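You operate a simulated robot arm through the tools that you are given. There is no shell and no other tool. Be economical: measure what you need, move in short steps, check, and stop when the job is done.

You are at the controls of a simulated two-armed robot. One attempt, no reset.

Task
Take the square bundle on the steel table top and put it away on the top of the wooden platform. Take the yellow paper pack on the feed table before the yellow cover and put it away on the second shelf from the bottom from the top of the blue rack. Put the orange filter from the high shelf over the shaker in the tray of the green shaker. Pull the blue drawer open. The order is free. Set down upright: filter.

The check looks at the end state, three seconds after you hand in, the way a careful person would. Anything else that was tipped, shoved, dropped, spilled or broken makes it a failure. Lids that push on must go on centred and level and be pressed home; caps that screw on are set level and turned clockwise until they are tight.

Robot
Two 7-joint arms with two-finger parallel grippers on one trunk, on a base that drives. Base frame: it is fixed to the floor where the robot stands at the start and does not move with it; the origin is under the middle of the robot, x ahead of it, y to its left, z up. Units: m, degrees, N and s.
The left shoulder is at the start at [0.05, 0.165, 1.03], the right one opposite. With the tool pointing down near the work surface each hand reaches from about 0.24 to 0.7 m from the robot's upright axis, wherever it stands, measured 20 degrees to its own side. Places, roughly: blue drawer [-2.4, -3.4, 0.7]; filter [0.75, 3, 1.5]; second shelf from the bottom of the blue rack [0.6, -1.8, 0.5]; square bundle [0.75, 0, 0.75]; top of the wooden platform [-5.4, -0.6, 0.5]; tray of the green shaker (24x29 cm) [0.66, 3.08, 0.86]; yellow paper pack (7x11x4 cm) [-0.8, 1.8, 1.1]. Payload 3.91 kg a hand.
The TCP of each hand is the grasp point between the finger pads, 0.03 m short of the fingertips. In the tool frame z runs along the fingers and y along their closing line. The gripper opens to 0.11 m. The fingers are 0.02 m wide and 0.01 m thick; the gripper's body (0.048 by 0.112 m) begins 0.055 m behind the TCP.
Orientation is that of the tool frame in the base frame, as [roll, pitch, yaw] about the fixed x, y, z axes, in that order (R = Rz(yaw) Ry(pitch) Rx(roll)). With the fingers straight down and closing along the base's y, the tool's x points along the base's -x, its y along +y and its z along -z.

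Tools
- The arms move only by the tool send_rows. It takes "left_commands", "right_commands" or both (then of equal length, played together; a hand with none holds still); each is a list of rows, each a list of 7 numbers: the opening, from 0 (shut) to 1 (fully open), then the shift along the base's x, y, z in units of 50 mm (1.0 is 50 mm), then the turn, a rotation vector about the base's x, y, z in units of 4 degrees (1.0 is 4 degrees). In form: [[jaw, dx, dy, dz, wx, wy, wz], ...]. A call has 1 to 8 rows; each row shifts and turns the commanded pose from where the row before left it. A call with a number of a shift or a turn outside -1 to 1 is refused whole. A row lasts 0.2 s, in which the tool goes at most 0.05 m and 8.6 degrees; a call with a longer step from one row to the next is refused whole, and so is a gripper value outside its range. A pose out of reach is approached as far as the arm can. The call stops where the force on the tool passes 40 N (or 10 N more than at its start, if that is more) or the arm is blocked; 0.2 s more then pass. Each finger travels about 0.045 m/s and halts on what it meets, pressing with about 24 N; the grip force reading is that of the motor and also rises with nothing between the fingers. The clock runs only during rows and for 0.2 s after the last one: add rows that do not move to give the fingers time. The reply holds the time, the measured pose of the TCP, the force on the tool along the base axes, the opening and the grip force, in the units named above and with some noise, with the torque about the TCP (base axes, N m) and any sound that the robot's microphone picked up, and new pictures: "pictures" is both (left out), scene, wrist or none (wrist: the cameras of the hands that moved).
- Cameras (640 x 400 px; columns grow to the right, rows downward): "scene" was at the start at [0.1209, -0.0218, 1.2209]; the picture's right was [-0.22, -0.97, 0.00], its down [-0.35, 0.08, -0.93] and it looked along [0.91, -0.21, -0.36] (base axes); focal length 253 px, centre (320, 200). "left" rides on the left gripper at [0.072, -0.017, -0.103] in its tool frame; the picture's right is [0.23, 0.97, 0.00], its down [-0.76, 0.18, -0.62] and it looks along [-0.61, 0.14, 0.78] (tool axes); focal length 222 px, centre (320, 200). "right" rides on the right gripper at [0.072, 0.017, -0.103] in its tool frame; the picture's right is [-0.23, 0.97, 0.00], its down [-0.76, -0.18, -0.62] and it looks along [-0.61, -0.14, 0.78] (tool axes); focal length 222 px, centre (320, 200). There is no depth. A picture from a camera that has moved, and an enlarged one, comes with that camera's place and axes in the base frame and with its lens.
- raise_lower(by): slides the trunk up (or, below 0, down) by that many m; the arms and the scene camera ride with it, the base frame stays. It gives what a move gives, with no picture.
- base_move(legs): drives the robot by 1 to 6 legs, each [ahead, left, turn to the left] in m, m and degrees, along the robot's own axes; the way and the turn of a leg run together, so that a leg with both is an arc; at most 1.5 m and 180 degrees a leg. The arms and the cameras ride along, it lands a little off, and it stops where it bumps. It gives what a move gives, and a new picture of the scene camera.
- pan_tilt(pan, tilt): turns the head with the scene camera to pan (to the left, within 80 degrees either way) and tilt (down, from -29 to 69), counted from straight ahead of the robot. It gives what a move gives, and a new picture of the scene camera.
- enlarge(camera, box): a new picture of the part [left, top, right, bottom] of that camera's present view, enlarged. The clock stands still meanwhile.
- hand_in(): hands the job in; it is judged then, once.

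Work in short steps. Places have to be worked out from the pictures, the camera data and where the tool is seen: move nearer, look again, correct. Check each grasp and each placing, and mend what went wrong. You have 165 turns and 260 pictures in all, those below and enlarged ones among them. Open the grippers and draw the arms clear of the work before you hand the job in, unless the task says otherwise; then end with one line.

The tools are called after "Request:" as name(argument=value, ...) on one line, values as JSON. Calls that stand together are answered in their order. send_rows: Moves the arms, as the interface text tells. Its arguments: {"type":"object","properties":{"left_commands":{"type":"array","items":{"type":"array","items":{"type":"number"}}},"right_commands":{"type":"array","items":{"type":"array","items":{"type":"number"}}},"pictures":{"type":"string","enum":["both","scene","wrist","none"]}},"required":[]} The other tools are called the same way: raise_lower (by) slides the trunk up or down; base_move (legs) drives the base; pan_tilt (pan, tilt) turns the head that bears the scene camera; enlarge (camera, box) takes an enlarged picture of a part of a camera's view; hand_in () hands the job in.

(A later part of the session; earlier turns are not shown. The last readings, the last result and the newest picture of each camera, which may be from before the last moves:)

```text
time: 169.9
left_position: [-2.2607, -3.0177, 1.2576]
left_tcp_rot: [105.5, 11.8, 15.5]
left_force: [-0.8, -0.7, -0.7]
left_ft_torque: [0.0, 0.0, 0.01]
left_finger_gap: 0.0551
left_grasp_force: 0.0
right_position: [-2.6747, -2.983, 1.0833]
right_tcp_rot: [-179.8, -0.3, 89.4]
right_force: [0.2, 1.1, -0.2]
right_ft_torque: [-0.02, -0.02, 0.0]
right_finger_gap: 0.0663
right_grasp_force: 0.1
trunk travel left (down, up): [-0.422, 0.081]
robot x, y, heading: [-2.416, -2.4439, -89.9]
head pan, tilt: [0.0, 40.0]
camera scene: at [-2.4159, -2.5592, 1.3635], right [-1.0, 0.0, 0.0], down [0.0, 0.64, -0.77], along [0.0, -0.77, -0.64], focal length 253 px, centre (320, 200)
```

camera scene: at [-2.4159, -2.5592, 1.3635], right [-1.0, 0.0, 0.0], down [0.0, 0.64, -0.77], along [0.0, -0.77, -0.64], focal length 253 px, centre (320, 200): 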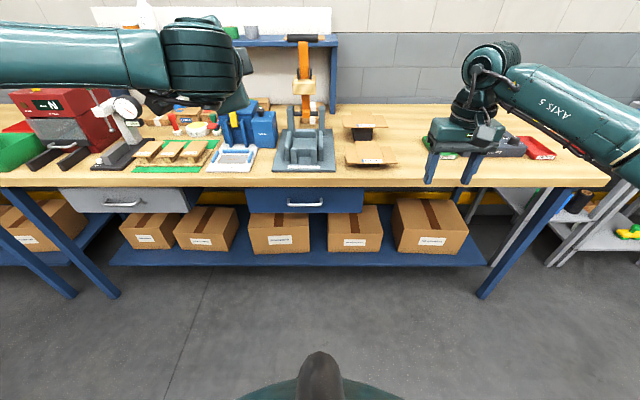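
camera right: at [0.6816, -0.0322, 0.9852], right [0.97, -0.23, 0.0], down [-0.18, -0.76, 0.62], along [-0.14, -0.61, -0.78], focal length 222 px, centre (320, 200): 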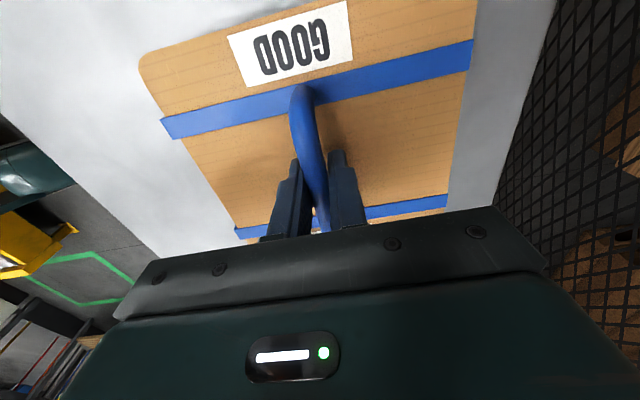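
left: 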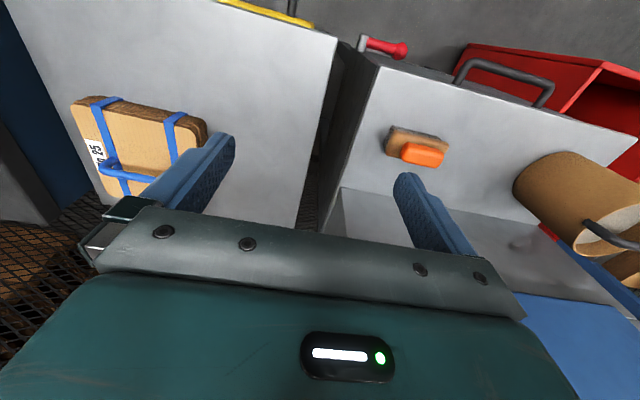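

Rotation is nearly done. I finish it, shift toward the handle's x (≈-2.36), then lower the trunk.

Request:
send_rows(left_commands=[[0.5, 0, 0, 0, -1, -1, -1], [0.5, 0, 0, 0, -1, -1, -1], [0.5, 0, 0, 0, -1, -1, -1], [0.5, -0.5, 0, 0, -0.42, -0.42, -0.42], [0.5, -0.5, 0, 0, 0, 0, 0], [0.5, -0.5, 0, 0, 0, 0, 0], [0.5, -0.4, 0, 0, 0, 0, 0]], pictures="none")

Request:
raise_lower(by=-0.42)

Request:
pan_tilt(pan=0, tilt=25)

Request:
enlarge(camera="left", box=[0, 0, 640, 400])

```text
time: 171.5
left_position: [-2.3553, -3.0181, 1.2567]
left_tcp_rot: [90.1, 0.1, 0.0]
left_force: [0.4, 0.3, -0.6]
left_ft_torque: [-0.01, -0.04, -0.03]
left_finger_gap: 0.0549
left_grasp_force: 0.0
right_position: [-2.6756, -2.9831, 1.0827]
right_tcp_rot: [-179.7, -0.3, 89.4]
right_force: [0.7, 0.1, -0.1]
right_ft_torque: [-0.01, 0.01, 0.02]
right_finger_gap: 0.066
right_grasp_force: 0.1
trunk travel left (down, up): [-0.422, 0.081]
robot x, y, heading: [-2.4208, -2.4423, -90.0]
head pan, tilt: [0.0, 40.0]
```

```text
refused: -0.42 is not a number from -0.4 to 0.4
```

```text
time: 172.3
left_position: [-2.3556, -3.0174, 1.2559]
left_tcp_rot: [90.1, 0.1, 0.0]
left_force: [-0.2, 0.9, 0.1]
left_ft_torque: [0.0, 0.01, -0.03]
left_finger_gap: 0.0548
left_grasp_force: 0.1
right_position: [-2.6759, -2.9818, 1.0832]
right_tcp_rot: [-179.8, -0.3, 89.4]
right_force: [-1.2, 0.8, -0.1]
right_ft_torque: [-0.01, 0.02, -0.02]
right_finger_gap: 0.0661
right_grasp_force: 0.0
trunk travel left (down, up): [-0.422, 0.081]
robot x, y, heading: [-2.4151, -2.4451, -90.1]
head pan, tilt: [0.0, 25.0]
camera scene: at [-2.4162, -2.5664, 1.3868], right [-1.0, 0.0, 0.0], down [0.0, 0.42, -0.91], along [0.0, -0.91, -0.42], focal length 253 px, centre (320, 200)
```

scene: 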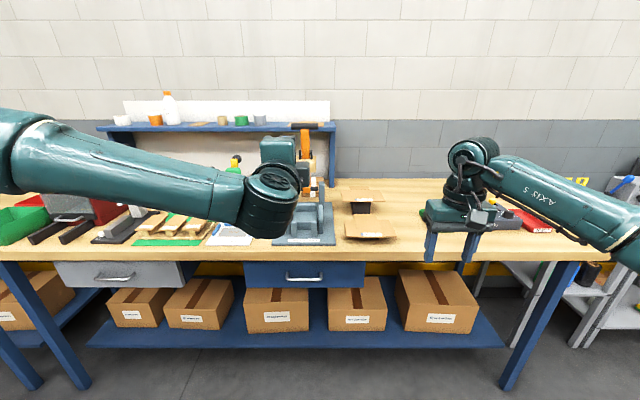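

```text
1.00 times, centred on (320, 200) of left (not enlarged: the box is as wide or as high as the picture)
camera zoom: at [-2.2824, -2.9146, 1.2405], right [0.23, 0.0, 0.97], down [-0.76, 0.62, 0.18], along [-0.61, -0.78, 0.14], focal length 222 px, centre (320, 200)
```

zoom: 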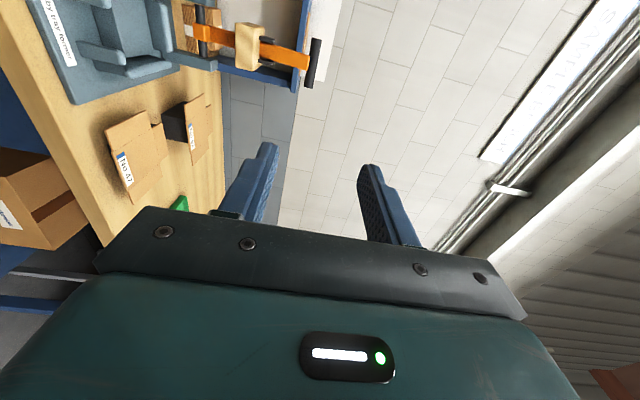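

Hand is horizontal. I lower the trunk by 0.40.

Request:
raise_lower(by=-0.4)

Request:
pan_tilt(pan=0, tilt=25)

Request:
enlarge(camera="left", box=[0, 0, 640, 400])

```text
time: 176.1
left_position: [-2.3555, -3.0177, 0.8577]
left_tcp_rot: [90.1, 0.1, 0.0]
left_force: [0.2, 0.1, 0.1]
left_ft_torque: [0.0, 0.0, 0.05]
left_finger_gap: 0.0548
left_grasp_force: 0.1
right_position: [-2.6772, -2.9826, 0.6842]
right_tcp_rot: [-179.8, -0.3, 89.4]
right_force: [-0.3, 0.5, -0.3]
right_ft_torque: [0.01, 0.0, 0.02]
right_finger_gap: 0.0661
right_grasp_force: 0.0
trunk travel left (down, up): [-0.022, 0.481]
robot x, y, heading: [-2.4196, -2.4455, -89.7]
head pan, tilt: [0.0, 25.0]
```

```text
time: 176.7
left_position: [-2.3556, -3.0171, 0.8567]
left_tcp_rot: [90.1, 0.1, -0.1]
left_force: [-0.9, 0.0, -0.4]
left_ft_torque: [-0.01, 0.0, 0.0]
left_finger_gap: 0.055
left_grasp_force: 0.0
right_position: [-2.6755, -2.9824, 0.6826]
right_tcp_rot: [-179.9, -0.3, 89.4]
right_force: [-0.1, 0.0, 0.6]
right_ft_torque: [0.02, -0.01, -0.03]
right_finger_gap: 0.0657
right_grasp_force: 0.1
trunk travel left (down, up): [-0.022, 0.481]
robot x, y, heading: [-2.4195, -2.4444, -90.1]
head pan, tilt: [0.0, 25.0]
camera scene: at [-2.4161, -2.5664, 0.9868], right [-1.0, 0.0, 0.0], down [0.0, 0.42, -0.91], along [0.0, -0.91, -0.42], focal length 253 px, centre (320, 200)
```

scene: 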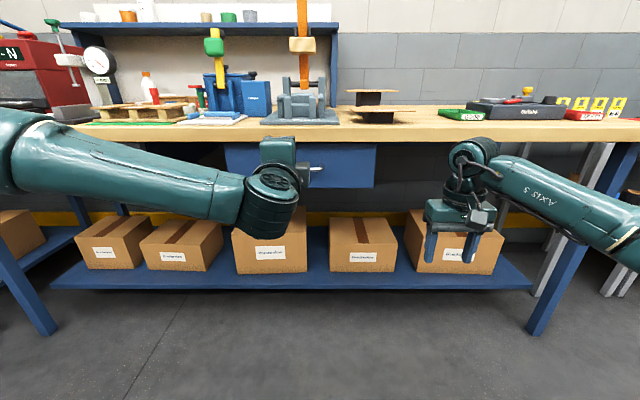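

```text
1.00 times, centred on (320, 200) of left (not enlarged: the box is as wide or as high as the picture)
camera zoom: at [-2.2825, -2.9146, 0.8405], right [0.23, 0.0, 0.97], down [-0.76, 0.62, 0.18], along [-0.61, -0.78, 0.14], focal length 222 px, centre (320, 200)
```

zoom: 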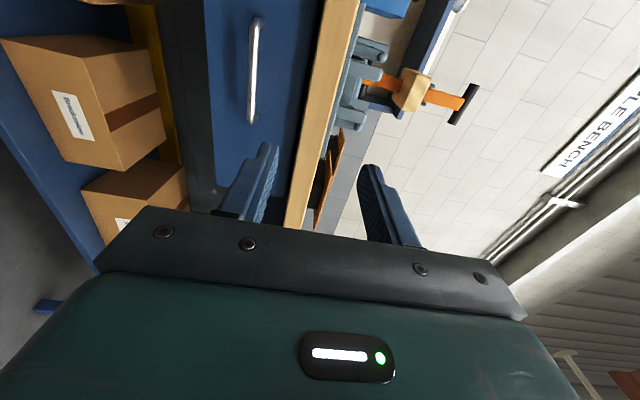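

Handle triangulates to (-2.353, -3.248, 0.765). I lower the left hand 0.092 and draw the right hand back from the bench.

Request:
send_rows(left_commands=[[0.5, 0, 0, -0.46, 0, 0, 0], [0.5, 0, 0, -0.46, 0, 0, 0], [0.5, 0, 0, -0.46, 0, 0, 0], [0.5, 0, 0, -0.46, 0, 0, 0], [0.5, 0, 0, 0, 0, 0, 0]], right_commands=[[0.6, 0, 0.8, 0, 0, 0, 0], [0.6, 0, 0.8, 0, 0, 0, 0], [0.6, 0, 0.8, 0, 0, 0, 0], [0.6, 0, 0.6, 0, 0, 0, 0], [0.6, 0, 0, 0, 0, 0, 0]], pictures="none")

Request:
base_move(legs=[[0.13, 0, 0]])

Request:
enlarge(camera="left", box=[160, 0, 480, 200])

```text
time: 177.9
left_position: [-2.3548, -3.0183, 0.7657]
left_tcp_rot: [90.0, 0.2, 0.1]
left_force: [-0.1, -0.1, 0.9]
left_ft_torque: [-0.01, 0.04, -0.03]
left_finger_gap: 0.0552
left_grasp_force: 0.0
right_position: [-2.6755, -2.8321, 0.6834]
right_tcp_rot: [-179.6, -0.2, 89.4]
right_force: [0.5, 1.4, 0.1]
right_ft_torque: [0.01, 0.01, 0.01]
right_finger_gap: 0.0661
right_grasp_force: 0.0
trunk travel left (down, up): [-0.022, 0.481]
robot x, y, heading: [-2.4182, -2.4397, -90.1]
head pan, tilt: [0.0, 25.0]
```

```text
time: 179.2
left_position: [-2.3544, -3.1473, 0.7663]
left_tcp_rot: [90.0, 0.1, 0.1]
left_force: [1.1, -0.3, -0.4]
left_ft_torque: [-0.01, -0.01, 0.0]
left_finger_gap: 0.0553
left_grasp_force: 0.0
right_position: [-2.6748, -2.9625, 0.6847]
right_tcp_rot: [-179.9, -0.3, 89.5]
right_force: [0.1, -0.8, 0.1]
right_ft_torque: [-0.01, 0.04, 0.03]
right_finger_gap: 0.0659
right_grasp_force: 0.0
trunk travel left (down, up): [-0.022, 0.481]
robot x, y, heading: [-2.4133, -2.5754, -89.9]
head pan, tilt: [0.0, 25.0]
camera scene: at [-2.4158, -2.6966, 0.9868], right [-1.0, 0.0, 0.0], down [0.0, 0.42, -0.91], along [0.0, -0.91, -0.42], focal length 253 px, centre (320, 200)
```

scene: 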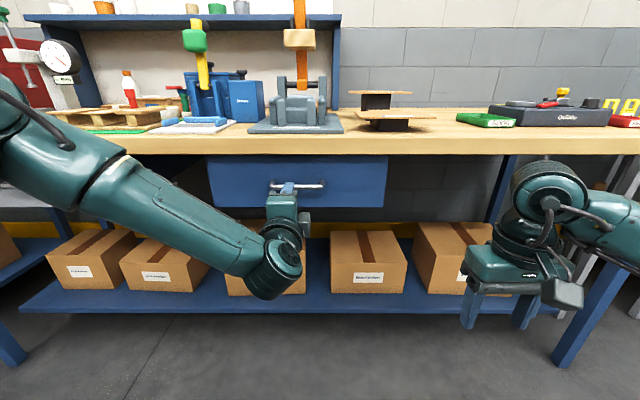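

```text
2.00 times, centred on (320, 100) of left
camera zoom: at [-2.2816, -3.0447, 0.7488], right [0.23, 0.0, 0.97], down [-0.76, 0.62, 0.18], along [-0.61, -0.78, 0.14], focal length 444 px, centre (320, 400)
```

zoom: 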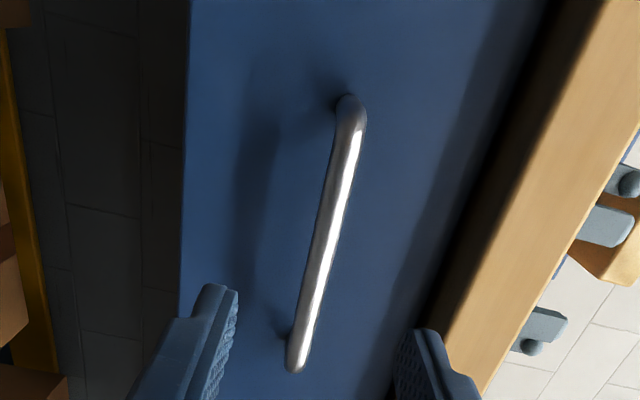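

The bar is vertically centred between the fingers. I advance 0.09 m with the arm.

Request:
send_rows(left_commands=[[0.5, 0, -0.5, 0, 0, 0, 0], [0.5, 0, -0.5, 0, 0, 0, 0], [0.5, 0, -0.4, 0, 0, 0, 0], [0.5, 0, -0.4, 0, 0, 0, 0], [0.5, 0, 0, 0, 0, 0, 0]], pictures="wrist")

```text
time: 180.4
left_position: [-2.3556, -3.2378, 0.7656]
left_tcp_rot: [90.1, 0.1, 0.1]
left_force: [-0.3, 0.1, -0.1]
left_ft_torque: [-0.01, -0.02, 0.03]
left_finger_gap: 0.0549
left_grasp_force: 0.1
right_position: [-2.6751, -2.962, 0.6838]
right_tcp_rot: [-179.9, -0.2, 89.4]
right_force: [-1.1, -0.6, -0.3]
right_ft_torque: [0.02, 0.02, 0.01]
right_finger_gap: 0.066
right_grasp_force: 0.0
trunk travel left (down, up): [-0.022, 0.481]
robot x, y, heading: [-2.4151, -2.5767, -90.1]
head pan, tilt: [0.0, 25.0]
camera left: at [-2.2816, -3.1354, 0.7483], right [0.23, 0.0, 0.97], down [-0.76, 0.62, 0.18], along [-0.61, -0.78, 0.14], focal length 222 px, centre (320, 200)
```

left: 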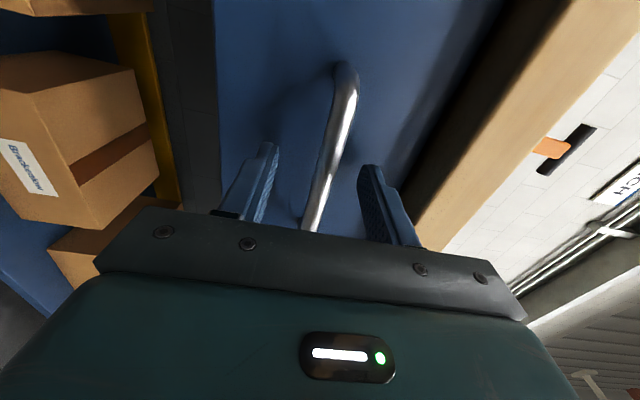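

The bar is between the fingers; I close on it.

Request:
send_rows(left_commands=[[0, 0, 0, 0, 0, 0, 0], [0, 0, 0, 0, 0, 0, 0], [0, 0, 0, 0, 0, 0, 0], [0, 0, 0, 0, 0, 0, 0], [0, 0, 0, 0, 0, 0, 0]], pictures="none")

Request:
base_move(legs=[[-0.2, 0, 0]])

```text
time: 181.6
left_position: [-2.3554, -3.2379, 0.7668]
left_tcp_rot: [90.0, 0.2, 0.1]
left_force: [0.5, -0.3, 2.8]
left_ft_torque: [-0.02, -0.11, -0.01]
left_finger_gap: 0.0118
left_grasp_force: 45.2
right_position: [-2.675, -2.9623, 0.6835]
right_tcp_rot: [-179.8, -0.2, 89.4]
right_force: [0.1, -0.2, -0.7]
right_ft_torque: [-0.02, -0.01, 0.02]
right_finger_gap: 0.066
right_grasp_force: 0.1
trunk travel left (down, up): [-0.022, 0.481]
robot x, y, heading: [-2.4193, -2.5737, -90.2]
head pan, tilt: [0.0, 25.0]
```

```text
time: 183.2
left_position: [-2.3535, -3.1002, 0.7652]
left_tcp_rot: [90.0, 0.1, 0.2]
left_force: [1.5, 0.1, 0.1]
left_ft_torque: [0.04, -0.02, -0.17]
left_finger_gap: 0.0117
left_grasp_force: 45.1
right_position: [-2.6738, -2.8238, 0.6841]
right_tcp_rot: [-179.8, -0.3, 89.3]
right_force: [0.0, 0.1, -0.3]
right_ft_torque: [-0.02, 0.02, 0.0]
right_finger_gap: 0.0661
right_grasp_force: 0.1
trunk travel left (down, up): [-0.022, 0.481]
robot x, y, heading: [-2.4184, -2.4342, -89.8]
head pan, tilt: [0.0, 25.0]
stopped in leg 1: the robot was blocked; the commanded pose is now the measured one
camera scene: at [-2.4161, -2.5578, 0.9868], right [-1.0, 0.0, 0.0], down [0.0, 0.42, -0.91], along [0.0, -0.91, -0.42], focal length 253 px, centre (320, 200)
```

scene: 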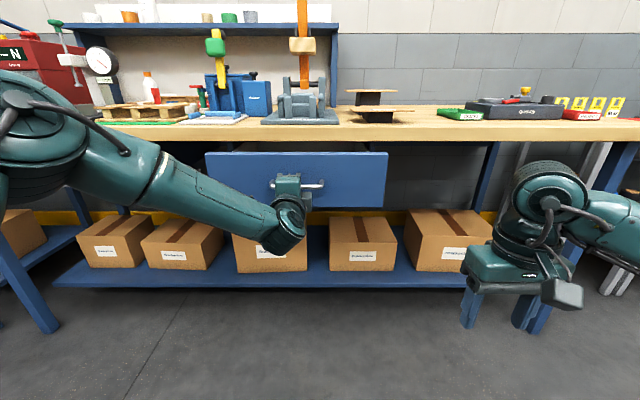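

The drawer opened about 14 cm before a block – perhaps the drawer's end or my back. I pull a bit more with the arm to see.

Request:
send_rows(left_commands=[[0, 0, 0.3, 0, 0, 0, 0], [0, 0, 0.3, 0, 0, 0, 0], [0, 0, 0.3, 0, 0, 0, 0], [0, 0, 0.3, 0, 0, 0, 0], [0, 0, 0, 0, 0, 0, 0]], pictures="scene")

```text
time: 184.4
left_position: [-2.3554, -3.0393, 0.7659]
left_tcp_rot: [89.9, 0.1, 0.1]
left_force: [1.0, 0.0, -0.1]
left_ft_torque: [-0.02, -0.14, -0.28]
left_finger_gap: 0.0115
left_grasp_force: 45.0
right_position: [-2.6755, -2.823, 0.6843]
right_tcp_rot: [-179.8, -0.3, 89.4]
right_force: [0.0, -0.3, 0.4]
right_ft_torque: [0.02, 0.0, 0.02]
right_finger_gap: 0.0658
right_grasp_force: 0.0
trunk travel left (down, up): [-0.022, 0.481]
robot x, y, heading: [-2.4175, -2.4349, -89.8]
head pan, tilt: [0.0, 25.0]
camera scene: at [-2.4161, -2.5578, 0.9868], right [-1.0, 0.0, 0.0], down [0.0, 0.42, -0.91], along [0.0, -0.91, -0.42], focal length 253 px, centre (320, 200)
```

scene: 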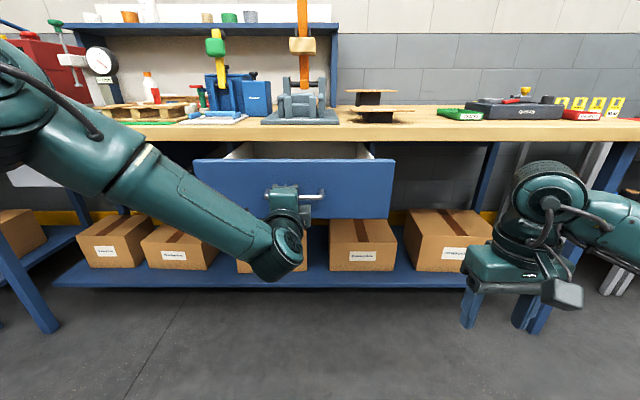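

The drawer keeps coming, so something behind me blocked the base. I look back on both sides.

Request:
pan_tilt(pan=-80, tilt=25)

Request:
pan_tilt(pan=80, tilt=25)

```text
time: 186.0
left_position: [-2.3551, -3.0402, 0.7661]
left_tcp_rot: [89.9, 0.1, 0.2]
left_force: [1.4, -0.1, 0.0]
left_ft_torque: [0.02, -0.11, 0.14]
left_finger_gap: 0.0118
left_grasp_force: 44.6
right_position: [-2.675, -2.8231, 0.684]
right_tcp_rot: [-179.8, -0.3, 89.4]
right_force: [0.5, 0.0, 0.1]
right_ft_torque: [0.03, 0.03, -0.03]
right_finger_gap: 0.0658
right_grasp_force: 0.1
trunk travel left (down, up): [-0.022, 0.481]
robot x, y, heading: [-2.4163, -2.4326, -89.9]
head pan, tilt: [-80.0, 25.0]
camera scene: at [-2.5069, -2.4818, 0.9868], right [-0.17, 0.98, 0.0], down [0.42, 0.07, -0.91], along [-0.89, -0.16, -0.42], focal length 253 px, centre (320, 200)
```

scene: 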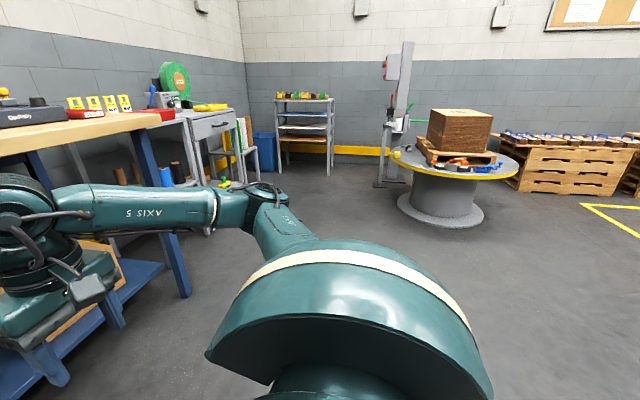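

```text
time: 188.4
left_position: [-2.3541, -3.0405, 0.7672]
left_tcp_rot: [89.9, 0.1, 0.3]
left_force: [2.3, 0.5, 0.6]
left_ft_torque: [0.0, -0.15, 0.0]
left_finger_gap: 0.0114
left_grasp_force: 44.4
right_position: [-2.6761, -2.8234, 0.6841]
right_tcp_rot: [-179.8, -0.3, 89.3]
right_force: [0.4, 0.4, 0.8]
right_ft_torque: [-0.01, 0.0, 0.0]
right_finger_gap: 0.066
right_grasp_force: 0.1
trunk travel left (down, up): [-0.022, 0.481]
robot x, y, heading: [-2.4161, -2.4359, -90.2]
head pan, tilt: [80.0, 25.0]
camera scene: at [-2.3254, -2.4816, 0.9868], right [-0.17, -0.98, 0.0], down [-0.42, 0.07, -0.91], along [0.89, -0.16, -0.42], focal length 253 px, centre (320, 200)
```

scene: 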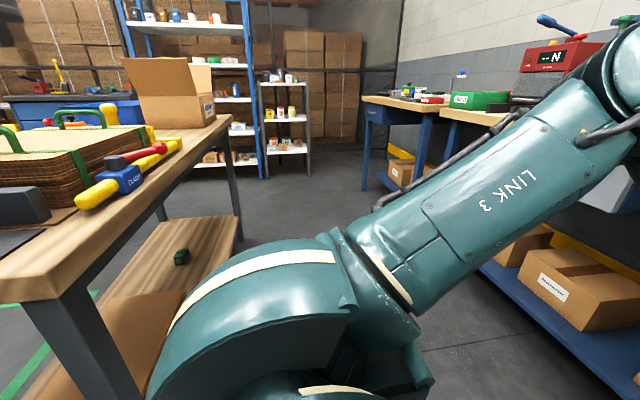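

My back is close to the wooden table's corner; nothing there seems moved. I pull the drawer further with the arm only.

Request:
send_rows(left_commands=[[0, 0, 0.3, 0, 0, 0, 0], [0, 0, 0.3, 0, 0, 0, 0], [0, 0, 0.3, 0, 0, 0, 0], [0, 0, 0.3, 0, 0, 0, 0], [0, 0, 0.3, 0, 0, 0, 0], [0, 0, 0.3, 0, 0, 0, 0], [0, 0, 0, 0, 0, 0, 0]], pictures="none")

Request:
pan_tilt(pan=5, tilt=45)

```text
time: 190.0
left_position: [-2.3559, -2.9491, 0.7658]
left_tcp_rot: [89.9, 0.1, 0.2]
left_force: [7.5, 0.3, 0.5]
left_ft_torque: [-0.01, -0.16, -0.81]
left_finger_gap: 0.0118
left_grasp_force: 45.0
right_position: [-2.6745, -2.8242, 0.6833]
right_tcp_rot: [-179.7, -0.3, 89.4]
right_force: [1.0, 0.0, 0.0]
right_ft_torque: [-0.02, -0.03, 0.03]
right_finger_gap: 0.0661
right_grasp_force: 0.1
trunk travel left (down, up): [-0.022, 0.481]
robot x, y, heading: [-2.4173, -2.4353, -89.8]
head pan, tilt: [80.0, 25.0]
```

```text
time: 191.5
left_position: [-2.355, -2.9507, 0.7663]
left_tcp_rot: [89.9, 0.1, 0.2]
left_force: [8.0, 0.6, -0.9]
left_ft_torque: [-0.03, -0.14, 0.22]
left_finger_gap: 0.0118
left_grasp_force: 45.4
right_position: [-2.6759, -2.8224, 0.6841]
right_tcp_rot: [-179.7, -0.2, 89.4]
right_force: [0.1, -0.5, -0.4]
right_ft_torque: [0.0, 0.01, -0.02]
right_finger_gap: 0.0657
right_grasp_force: 0.0
trunk travel left (down, up): [-0.022, 0.481]
robot x, y, heading: [-2.4218, -2.4322, -89.9]
head pan, tilt: [5.0, 45.0]
camera scene: at [-2.4086, -2.5467, 0.9562], right [-1.0, -0.09, 0.0], down [-0.06, 0.7, -0.71], along [0.06, -0.7, -0.71], focal length 253 px, centre (320, 200)
```

scene: 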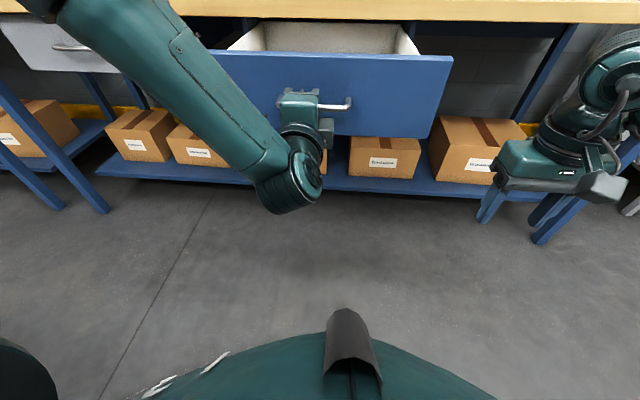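

The drawer is 0.29 m out. I try a few more cm to find its stop, and then release.

Request:
send_rows(left_commands=[[0, 0, 0.2, 0, 0, 0, 0], [0, 0, 0.2, 0, 0, 0, 0], [0, 0, 0.2, 0, 0, 0, 0], [0, 0, 0, 0, 0, 0, 0]], pictures="none")

```text
time: 192.3
left_position: [-2.3551, -2.9311, 0.7652]
left_tcp_rot: [89.7, 0.2, 0.3]
left_force: [-2.4, -20.3, -7.9]
left_ft_torque: [0.12, -0.22, -0.55]
left_finger_gap: 0.0118
left_grasp_force: 45.4
right_position: [-2.6763, -2.8261, 0.6834]
right_tcp_rot: [-179.8, -0.4, 89.3]
right_force: [-0.1, -0.4, 0.1]
right_ft_torque: [0.01, -0.01, 0.04]
right_finger_gap: 0.0662
right_grasp_force: 0.0
trunk travel left (down, up): [-0.022, 0.481]
robot x, y, heading: [-2.4159, -2.4363, -90.2]
head pan, tilt: [5.0, 45.0]
stopped in row 3 (left hand): the force on the tool passed its limit at 86 N (the readings are from after the stop); the commanded pose is now the measured one
```

Fully open (end stop felt). I open the fingers and withdraw the hand 8 cm.

Request:
send_rows(left_commands=[[0.5, 0, 0, 0, 0, 0, 0], [0.5, 0, 0, 0, 0, 0, 0], [0.5, 0, 0, 0, 0, 0, 0], [0.5, 0, 0, 0, 0, 0, 0], [0.5, 0, 0.4, 0, 0, 0, 0], [0.5, 0, 0.4, 0, 0, 0, 0], [0.5, 0, 0.4, 0, 0, 0, 0], [0.5, 0, 0.4, 0, 0, 0, 0]], pictures="scene")

```text
time: 194.1
left_position: [-2.3542, -2.849, 0.7696]
left_tcp_rot: [89.5, 0.3, 0.4]
left_force: [-0.3, 0.5, -0.3]
left_ft_torque: [-0.01, 0.0, -0.01]
left_finger_gap: 0.0551
left_grasp_force: 0.0
right_position: [-2.676, -2.8229, 0.6843]
right_tcp_rot: [-179.8, -0.3, 89.5]
right_force: [-0.5, 0.5, 1.0]
right_ft_torque: [0.04, -0.01, 0.02]
right_finger_gap: 0.066
right_grasp_force: 0.1
trunk travel left (down, up): [-0.022, 0.481]
robot x, y, heading: [-2.4203, -2.4397, -89.8]
head pan, tilt: [5.0, 45.0]
camera scene: at [-2.4093, -2.5477, 0.9562], right [-1.0, -0.09, 0.0], down [-0.06, 0.7, -0.71], along [0.06, -0.7, -0.71], focal length 253 px, centre (320, 200)
```

scene: 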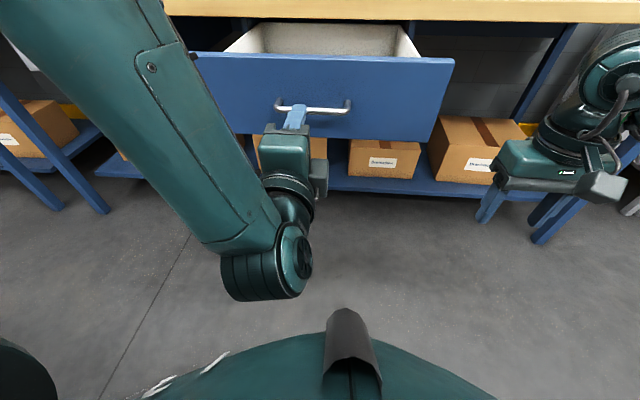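

The drawer stands fully open and released. I raise the trunk (the low shoulder dome was what touched the table), and turn the left hand back down.

Request:
raise_lower(by=0.4)

Request:
send_rows(left_commands=[[0.5, 0, 0, 0, 1, 1, 1], [0.5, 0, 0, 0, 1, 1, 1], [0.5, 0, 0, 0, 1, 1, 1], [0.5, 0, 0, 0, 1, 1, 1], [0.5, 0, 0, 0, 1, 1, 1], [0.5, 0, 0, 0, 1, 1, 1], [0.5, 0, 0, 0, 1, 1, 1], [0.5, 0, 0, 0, 1, 1, 1]], pictures="none")

Request:
send_rows(left_commands=[[0.5, 0, 0, 0, 1, 1, 1], [0.5, 0, 0, 0, 1, 1, 1], [0.5, 0, 0, 0, 1, 1, 1], [0.5, 0, 0, 0, 1, 1, 1], [0.5, 0, 0, 0, 1, 1, 1], [0.5, 0, 0, 0, 1, 1, 1], [0.5, 0, 0, 0, 1, 1, 1], [0.5, 0, 0, 0, 1, 1, 1]], pictures="none")

Request:
pan_tilt(pan=80, tilt=35)

```text
time: 197.9
left_position: [-2.3552, -2.8483, 1.1692]
left_tcp_rot: [89.6, 0.3, 0.3]
left_force: [0.3, -0.2, 0.0]
left_ft_torque: [-0.02, 0.0, 0.01]
left_finger_gap: 0.055
left_grasp_force: 0.2
right_position: [-2.6752, -2.8243, 1.0837]
right_tcp_rot: [-179.9, -0.2, 89.4]
right_force: [0.1, -0.2, -0.2]
right_ft_torque: [-0.02, 0.01, 0.01]
right_finger_gap: 0.0658
right_grasp_force: 0.1
trunk travel left (down, up): [-0.422, 0.081]
robot x, y, heading: [-2.4166, -2.4367, -90.0]
head pan, tilt: [5.0, 45.0]
```

```text
time: 199.7
left_position: [-2.3544, -2.8496, 1.1676]
left_tcp_rot: [130.9, 19.4, 41.6]
left_force: [0.4, -0.1, 0.3]
left_ft_torque: [-0.01, 0.0, 0.01]
left_finger_gap: 0.055
left_grasp_force: 0.1
right_position: [-2.6746, -2.8245, 1.0836]
right_tcp_rot: [-179.9, -0.3, 89.4]
right_force: [0.3, 0.8, -0.4]
right_ft_torque: [-0.01, -0.02, -0.01]
right_finger_gap: 0.0661
right_grasp_force: 0.0
trunk travel left (down, up): [-0.422, 0.081]
robot x, y, heading: [-2.4153, -2.4343, -89.8]
head pan, tilt: [5.0, 45.0]
```

```text
time: 201.5
left_position: [-2.3535, -2.8487, 1.169]
left_tcp_rot: [174.0, 4.6, 84.9]
left_force: [-0.2, -0.2, -0.5]
left_ft_torque: [0.0, -0.02, 0.02]
left_finger_gap: 0.0552
left_grasp_force: 0.1
right_position: [-2.6751, -2.8246, 1.084]
right_tcp_rot: [-179.8, -0.4, 89.4]
right_force: [-0.1, 0.1, -0.1]
right_ft_torque: [0.01, 0.01, 0.0]
right_finger_gap: 0.0658
right_grasp_force: 0.1
trunk travel left (down, up): [-0.422, 0.081]
robot x, y, heading: [-2.4192, -2.4389, -90.1]
head pan, tilt: [5.0, 45.0]
```

```text
time: 203.0
left_position: [-2.3537, -2.8496, 1.1682]
left_tcp_rot: [174.0, 4.7, 84.8]
left_force: [-0.8, 0.1, 0.4]
left_ft_torque: [0.02, -0.03, 0.0]
left_finger_gap: 0.0546
left_grasp_force: 0.1
right_position: [-2.6754, -2.8238, 1.0853]
right_tcp_rot: [-179.8, -0.3, 89.4]
right_force: [0.9, 0.0, -0.1]
right_ft_torque: [0.02, 0.02, -0.01]
right_finger_gap: 0.0661
right_grasp_force: 0.0
trunk travel left (down, up): [-0.422, 0.081]
robot x, y, heading: [-2.4161, -2.4392, -90.0]
head pan, tilt: [80.0, 35.0]
camera scene: at [-2.3297, -2.482, 1.371], right [-0.17, -0.98, 0.0], down [-0.56, 0.1, -0.82], along [0.81, -0.14, -0.57], focal length 253 px, centre (320, 200)
```

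scene: 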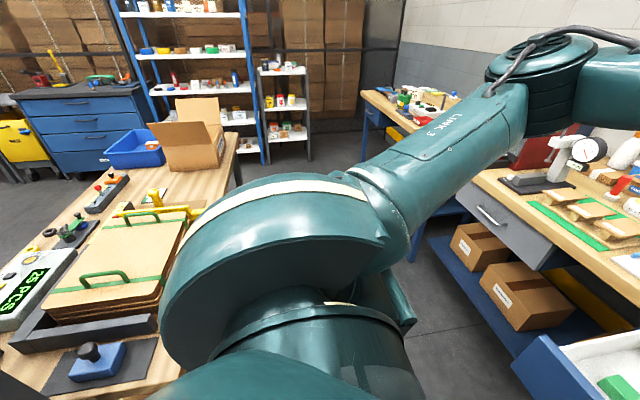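

The gap between the drawer handle and the table is about 0.66 m. I centre at y≈-2.60 and strafe east.

Request:
base_move(legs=[[0.16, 0, 0], [0, 0.6, 0], [0, 0.6, 0], [0, 0.85, 0]])

```text
time: 222.5
left_position: [-0.3077, -3.0098, 1.1685]
left_tcp_rot: [173.9, 4.7, 84.6]
left_force: [0.2, -0.9, -0.6]
left_ft_torque: [-0.01, 0.02, -0.02]
left_finger_gap: 0.0548
left_grasp_force: 0.1
right_position: [-0.6303, -2.9849, 1.0836]
right_tcp_rot: [-179.8, -0.2, 89.2]
right_force: [0.3, 0.1, 0.4]
right_ft_torque: [-0.01, 0.01, 0.03]
right_finger_gap: 0.0661
right_grasp_force: 0.0
trunk travel left (down, up): [-0.422, 0.081]
robot x, y, heading: [-0.3679, -2.5997, -90.2]
head pan, tilt: [80.0, 35.0]
camera scene: at [-0.2814, -2.6442, 1.371], right [-0.18, -0.98, 0.0], down [-0.56, 0.1, -0.82], along [0.81, -0.15, -0.57], focal length 253 px, centre (320, 200)
```

scene: 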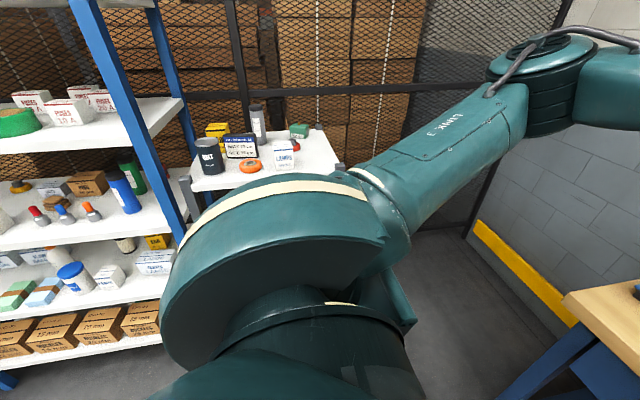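

Through. I back up to y≈-1.8 and turn to face the blue rack to study its shelves.

Request:
base_move(legs=[[-0.8, 0.05, 0], [0, 0, 90]])

Request:
pan_tilt(pan=0, tilt=35)

```text
time: 230.6
left_position: [0.0966, -1.7368, 1.1684]
left_tcp_rot: [174.0, 4.7, 174.6]
left_force: [0.2, 0.2, 0.8]
left_ft_torque: [-0.02, 0.01, -0.03]
left_finger_gap: 0.055
left_grasp_force: 0.1
right_position: [0.0714, -2.0572, 1.0851]
right_tcp_rot: [-179.8, -0.3, 179.2]
right_force: [0.0, 0.6, 0.2]
right_ft_torque: [-0.03, -0.02, 0.0]
right_finger_gap: 0.0658
right_grasp_force: 0.0
trunk travel left (down, up): [-0.422, 0.081]
robot x, y, heading: [-0.3128, -1.7944, -0.3]
head pan, tilt: [80.0, 35.0]
camera scene: at [-0.2699, -1.7124, 1.371], right [0.98, -0.18, 0.0], down [-0.1, -0.56, -0.82], along [0.15, 0.81, -0.57], focal length 253 px, centre (320, 200)
```

scene: 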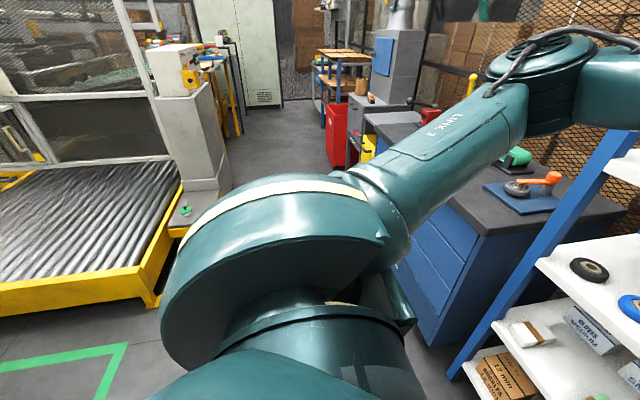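

```text
time: 232.1
left_position: [0.0972, -1.7363, 1.1684]
left_tcp_rot: [173.9, 4.7, 174.5]
left_force: [-0.1, 0.2, -0.3]
left_ft_torque: [0.01, 0.03, 0.06]
left_finger_gap: 0.0548
left_grasp_force: 0.1
right_position: [0.0721, -2.0577, 1.0843]
right_tcp_rot: [-179.8, -0.2, 179.2]
right_force: [0.3, 0.4, 0.2]
right_ft_torque: [0.01, 0.0, 0.0]
right_finger_gap: 0.066
right_grasp_force: 0.0
trunk travel left (down, up): [-0.422, 0.081]
robot x, y, heading: [-0.3146, -1.7983, -0.2]
head pan, tilt: [0.0, 35.0]
camera scene: at [-0.1975, -1.7994, 1.3711], right [0.0, -1.0, 0.0], down [-0.57, 0.0, -0.82], along [0.82, 0.0, -0.57], focal length 253 px, centre (320, 200)
```

scene: 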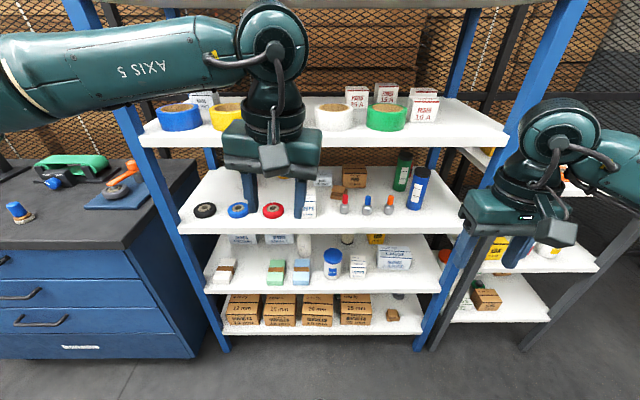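

I enlarge the lower shelves to find free space on the second shelf from the bottom.

Request:
enlarge(camera="scene", box=[180, 170, 480, 350])

```text
2.13 times, centred on (330, 260) of scene
camera zoom: at [-0.1975, -1.7994, 1.3711], right [0.0, -1.0, 0.0], down [-0.57, 0.0, -0.82], along [0.82, 0.0, -0.57], focal length 540 px, centre (299, 72)
```

zoom: 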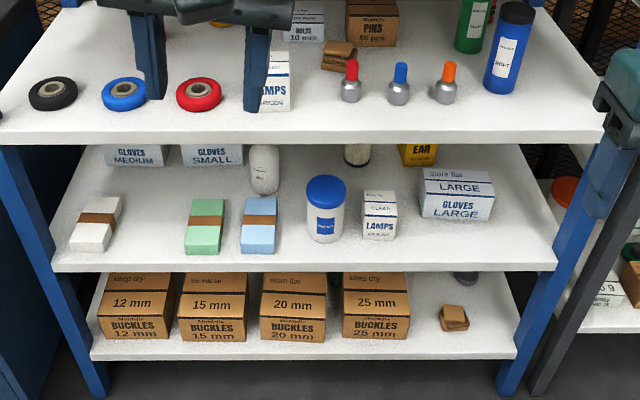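

A series of paper packs sits there: white, [gap], green, blue. The gap at about (0.5, -1.51) is for the yellow pack. Now I turn north and drive toward the feed table.

Request:
base_move(legs=[[0, 0, 90], [1.4, 0, 0], [0.6, 0, 0]])

Request:
pan_tilt(pan=25, tilt=20)

```text
time: 245.9
left_position: [-0.3401, 0.6182, 1.1682]
left_tcp_rot: [174.0, 4.7, -95.9]
left_force: [0.2, 0.3, -0.4]
left_ft_torque: [-0.01, -0.01, -0.02]
left_finger_gap: 0.055
left_grasp_force: 0.1
right_position: [-0.0191, 0.59, 1.0841]
right_tcp_rot: [-179.8, -0.4, -91.3]
right_force: [-0.4, 0.5, -0.8]
right_ft_torque: [0.0, -0.01, 0.03]
right_finger_gap: 0.0658
right_grasp_force: 0.1
trunk travel left (down, up): [-0.422, 0.081]
robot x, y, heading: [-0.2808, 0.2081, 89.5]
head pan, tilt: [0.0, 35.0]
camera scene: at [-0.2801, 0.3216, 1.371], right [1.0, -0.01, 0.0], down [-0.01, -0.57, -0.82], along [0.01, 0.82, -0.57], focal length 253 px, centre (320, 200)
```

scene: 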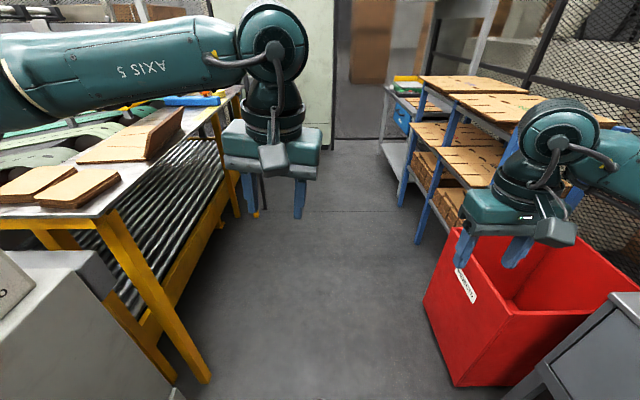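

```text
time: 246.8
left_position: [-0.3412, 0.6189, 1.1665]
left_tcp_rot: [174.0, 4.8, -95.9]
left_force: [1.0, 0.0, 0.1]
left_ft_torque: [0.0, 0.01, 0.03]
left_finger_gap: 0.055
left_grasp_force: 0.1
right_position: [-0.0189, 0.5892, 1.0844]
right_tcp_rot: [-179.8, -0.3, -91.3]
right_force: [0.1, 0.5, 0.2]
right_ft_torque: [0.0, 0.03, 0.01]
right_finger_gap: 0.0659
right_grasp_force: 0.1
trunk travel left (down, up): [-0.422, 0.081]
robot x, y, heading: [-0.2813, 0.2063, 89.3]
head pan, tilt: [25.0, 20.0]
camera scene: at [-0.3194, 0.318, 1.3949], right [0.91, 0.41, 0.0], down [0.14, -0.31, -0.94], along [-0.39, 0.86, -0.34], focal length 253 px, centre (320, 200)
```

scene: 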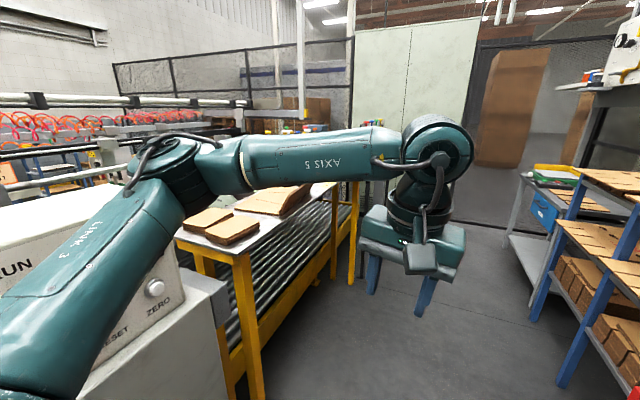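

The feed table's edge is at x≈-0.79. I drive up to y≈1.5 and turn left to face it.

Request:
base_move(legs=[[1.3, 0, 0], [0, 0, 90]])

Request:
pan_tilt(pan=0, tilt=35)

```text
time: 257.1
left_position: [-0.6733, 1.4591, 1.1688]
left_tcp_rot: [174.0, 4.7, -7.3]
left_force: [-0.4, -0.1, -0.4]
left_ft_torque: [0.02, -0.01, 0.01]
left_finger_gap: 0.055
left_grasp_force: 0.1
right_position: [-0.6386, 1.7803, 1.0833]
right_tcp_rot: [-179.7, -0.3, -2.6]
right_force: [-0.1, 0.7, -0.3]
right_ft_torque: [-0.01, 0.0, 0.0]
right_finger_gap: 0.066
right_grasp_force: 0.0
trunk travel left (down, up): [-0.422, 0.081]
robot x, y, heading: [-0.261, 1.5078, 177.7]
head pan, tilt: [25.0, 20.0]
camera scene: at [-0.3741, 1.471, 1.3949], right [-0.39, 0.92, 0.0], down [0.32, 0.13, -0.94], along [-0.87, -0.37, -0.34], focal length 253 px, centre (320, 200)
```

scene: 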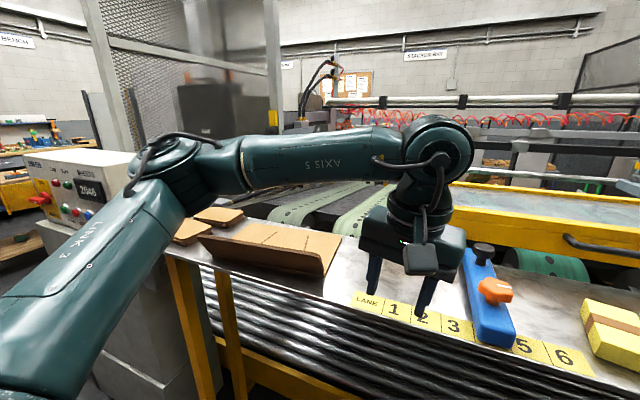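

```text
time: 258.0
left_position: [-0.6745, 1.4599, 1.1673]
left_tcp_rot: [174.0, 4.7, -7.3]
left_force: [-0.3, 0.5, 0.0]
left_ft_torque: [0.0, 0.0, -0.01]
left_finger_gap: 0.0551
left_grasp_force: 0.1
right_position: [-0.6387, 1.7791, 1.0834]
right_tcp_rot: [-179.8, -0.3, -2.7]
right_force: [0.2, 0.8, -0.1]
right_ft_torque: [-0.02, 0.01, 0.0]
right_finger_gap: 0.066
right_grasp_force: 0.0
trunk travel left (down, up): [-0.422, 0.081]
robot x, y, heading: [-0.2624, 1.5059, 177.8]
head pan, tilt: [0.0, 35.0]
camera scene: at [-0.3764, 1.5105, 1.3711], right [0.04, 1.0, 0.0], down [0.57, -0.02, -0.82], along [-0.82, 0.03, -0.57], focal length 253 px, centre (320, 200)
```

scene: 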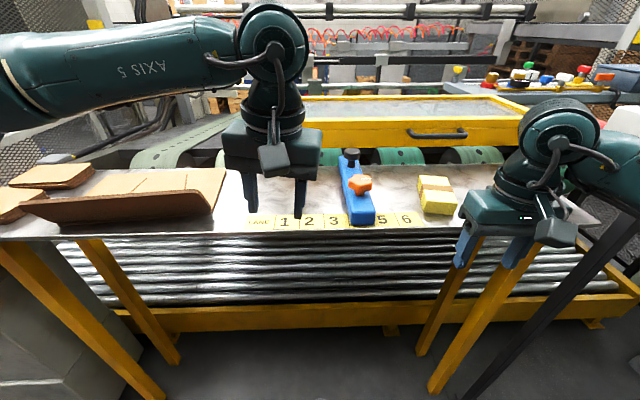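

The yellow pack lies near the table's front edge around (-0.77, 1.75), long side along x. I square the base and enlarge the pack.

Request:
base_move(legs=[[0, 0, 2.3]])

Request:
enlarge(camera="scene", box=[380, 150, 540, 250])

Request:
enlarge(camera="right", box=[0, 0, 640, 400])

```text
time: 258.8
left_position: [-0.6727, 1.4424, 1.1673]
left_tcp_rot: [174.1, 4.7, -4.8]
left_force: [-1.3, -0.2, 0.0]
left_ft_torque: [0.01, 0.02, 0.0]
left_finger_gap: 0.0547
left_grasp_force: 0.0
right_position: [-0.6486, 1.7627, 1.0849]
right_tcp_rot: [-179.7, -0.3, -0.4]
right_force: [0.7, -0.2, -0.7]
right_ft_torque: [0.04, -0.01, 0.0]
right_finger_gap: 0.0662
right_grasp_force: 0.1
trunk travel left (down, up): [-0.422, 0.081]
robot x, y, heading: [-0.2618, 1.5101, -179.6]
head pan, tilt: [0.0, 35.0]
camera scene: at [-0.3765, 1.5056, 1.371], right [0.0, 1.0, 0.0], down [0.57, 0.0, -0.82], along [-0.82, 0.0, -0.57], focal length 253 px, centre (320, 200)
```

scene: 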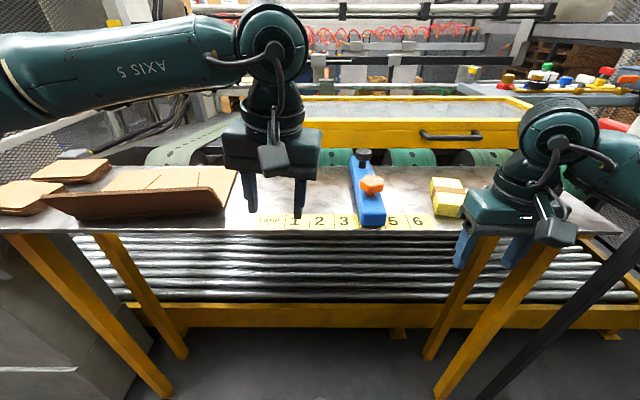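

```text
4.00 times, centred on (460, 200) of scene
camera zoom: at [-0.3765, 1.5056, 1.371], right [0.0, 1.0, 0.0], down [0.57, 0.0, -0.82], along [-0.82, 0.0, -0.57], focal length 1012 px, centre (-240, 200)
```

zoom: 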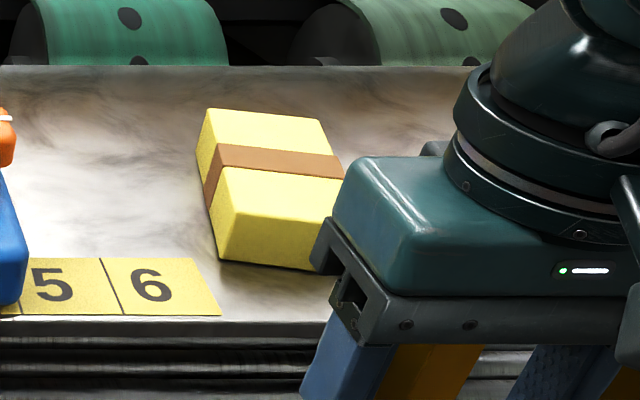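

```text
1.00 times, centred on (320, 200) of right (not enlarged: the box is as wide or as high as the picture)
camera zoom: at [-0.5769, 1.7448, 1.1865], right [-0.23, -0.97, -0.01], down [-0.76, 0.18, 0.62], along [-0.6, 0.15, -0.78], focal length 222 px, centre (320, 200)
```

zoom: 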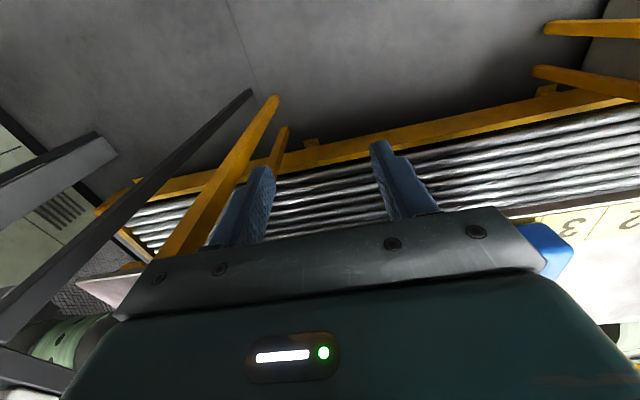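

The pack is yawed about 15° (its far end toward +y), centre ≈(-0.83, 1.79), table z≈1.04. I raise the right hand, open it, and begin yaw and a forward tilt so I can grasp with a near-horizontal hand.

Request:
send_rows(right_commands=[[1, 0, 0, 0.6, 0, 0, -0.9], [1, 0, 0, 0.6, 0, 0, -0.9], [1, 0, 0, 0.6, 0, 0, -0.9], [1, 0, 0, 0.4, 0, 0, -0.9], [1, 0, 0, 0, 0.25, 0.968, 0], [1, 0, 0, 0, 0.25, 0.968, 0], [1, 0, 0, 0, 0.25, 0.968, 0], [1, 0, 0, 0, 0.25, 0.968, 0]], pictures="none")

Request:
send_rows(right_commands=[[1, 0, 0, 0, 0.25, 0.968, 0], [1, 0, 0, 0, 0.25, 0.968, 0], [1, 0, 0, 0, 0.25, 0.968, 0], [1, 0, 0, 0, 0.25, 0.968, 0], [1, 0, 0, 0, 0.25, 0.968, 0], [1, 0, 0, 0, 0.25, 0.968, 0], [1, 0, 0, 0, 0.25, 0.968, 0], [1, 0, 0, 0, 0.25, 0.968, 0]], pictures="none")

Request:
send_rows(right_commands=[[1, 0, 0, 0, 0.25, 0.968, 0], [1, 0, 0, 0, 0.25, 0.968, 0], [1, 0, 0, 0, 0.25, 0.968, 0], [1, 0, 0, 0, 0.25, 0.968, 0], [1, 0, 0, 0, 0, 0, 0]], pictures="both")

```text
time: 260.6
left_position: [-0.6723, 1.4419, 1.1675]
left_tcp_rot: [174.0, 4.7, -5.0]
left_force: [0.4, 0.1, -0.5]
left_ft_torque: [0.01, 0.01, 0.01]
left_finger_gap: 0.055
left_grasp_force: 0.1
right_position: [-0.6497, 1.764, 1.1935]
right_tcp_rot: [-179.9, 15.7, -14.8]
right_force: [-0.6, 0.6, -0.7]
right_ft_torque: [0.0, 0.01, 0.01]
right_finger_gap: 0.1104
right_grasp_force: 0.1
trunk travel left (down, up): [-0.422, 0.081]
robot x, y, heading: [-0.263, 1.5055, -179.6]
head pan, tilt: [0.0, 35.0]
```

```text
time: 262.4
left_position: [-0.672, 1.4424, 1.1691]
left_tcp_rot: [174.1, 4.6, -4.9]
left_force: [-0.1, 0.4, 0.8]
left_ft_torque: [-0.02, -0.01, 0.04]
left_finger_gap: 0.0549
left_grasp_force: 0.0
right_position: [-0.6487, 1.7632, 1.1935]
right_tcp_rot: [180.0, 47.9, -14.9]
right_force: [0.6, 0.1, 0.2]
right_ft_torque: [-0.01, 0.0, 0.01]
right_finger_gap: 0.1102
right_grasp_force: 0.1
trunk travel left (down, up): [-0.422, 0.081]
robot x, y, heading: [-0.2581, 1.5049, -179.7]
head pan, tilt: [0.0, 35.0]
```

```text
time: 263.6
left_position: [-0.6725, 1.4425, 1.1688]
left_tcp_rot: [174.0, 4.6, -5.0]
left_force: [-0.7, -0.2, -0.2]
left_ft_torque: [-0.01, 0.01, -0.04]
left_finger_gap: 0.0552
left_grasp_force: 0.1
right_position: [-0.6829, 1.7611, 1.2105]
right_tcp_rot: [179.7, 63.7, -15.1]
right_force: [0.1, 1.1, 0.7]
right_ft_torque: [-0.01, -0.02, 0.02]
right_finger_gap: 0.11
right_grasp_force: 0.0
right hand out of reach, approached as far as the arm can: row 1, 2, 3, 4
trunk travel left (down, up): [-0.422, 0.081]
robot x, y, heading: [-0.2588, 1.5087, -179.7]
head pan, tilt: [0.0, 35.0]
camera scene: at [-0.3764, 1.5059, 1.3711], right [0.0, 1.0, 0.0], down [0.57, 0.0, -0.82], along [-0.82, 0.0, -0.57], focal length 253 px, centre (320, 200)
camera right: at [-0.5659, 1.7118, 1.1907], right [-0.35, -0.92, 0.21], down [0.26, 0.12, 0.96], along [-0.9, 0.39, 0.2], focal length 222 px, centre (320, 200)
```

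scene: 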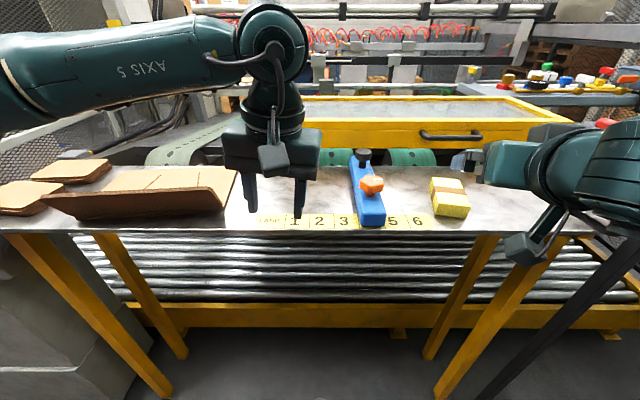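
right: 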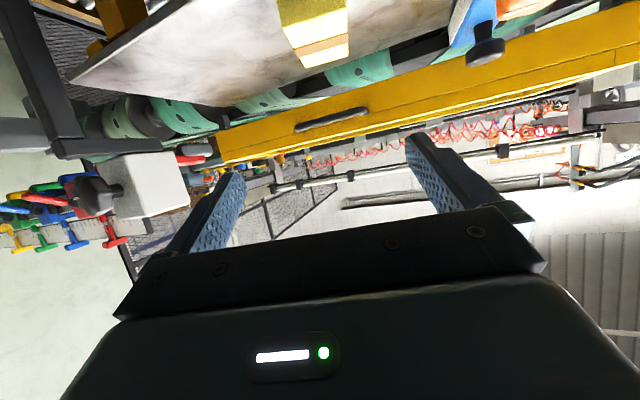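

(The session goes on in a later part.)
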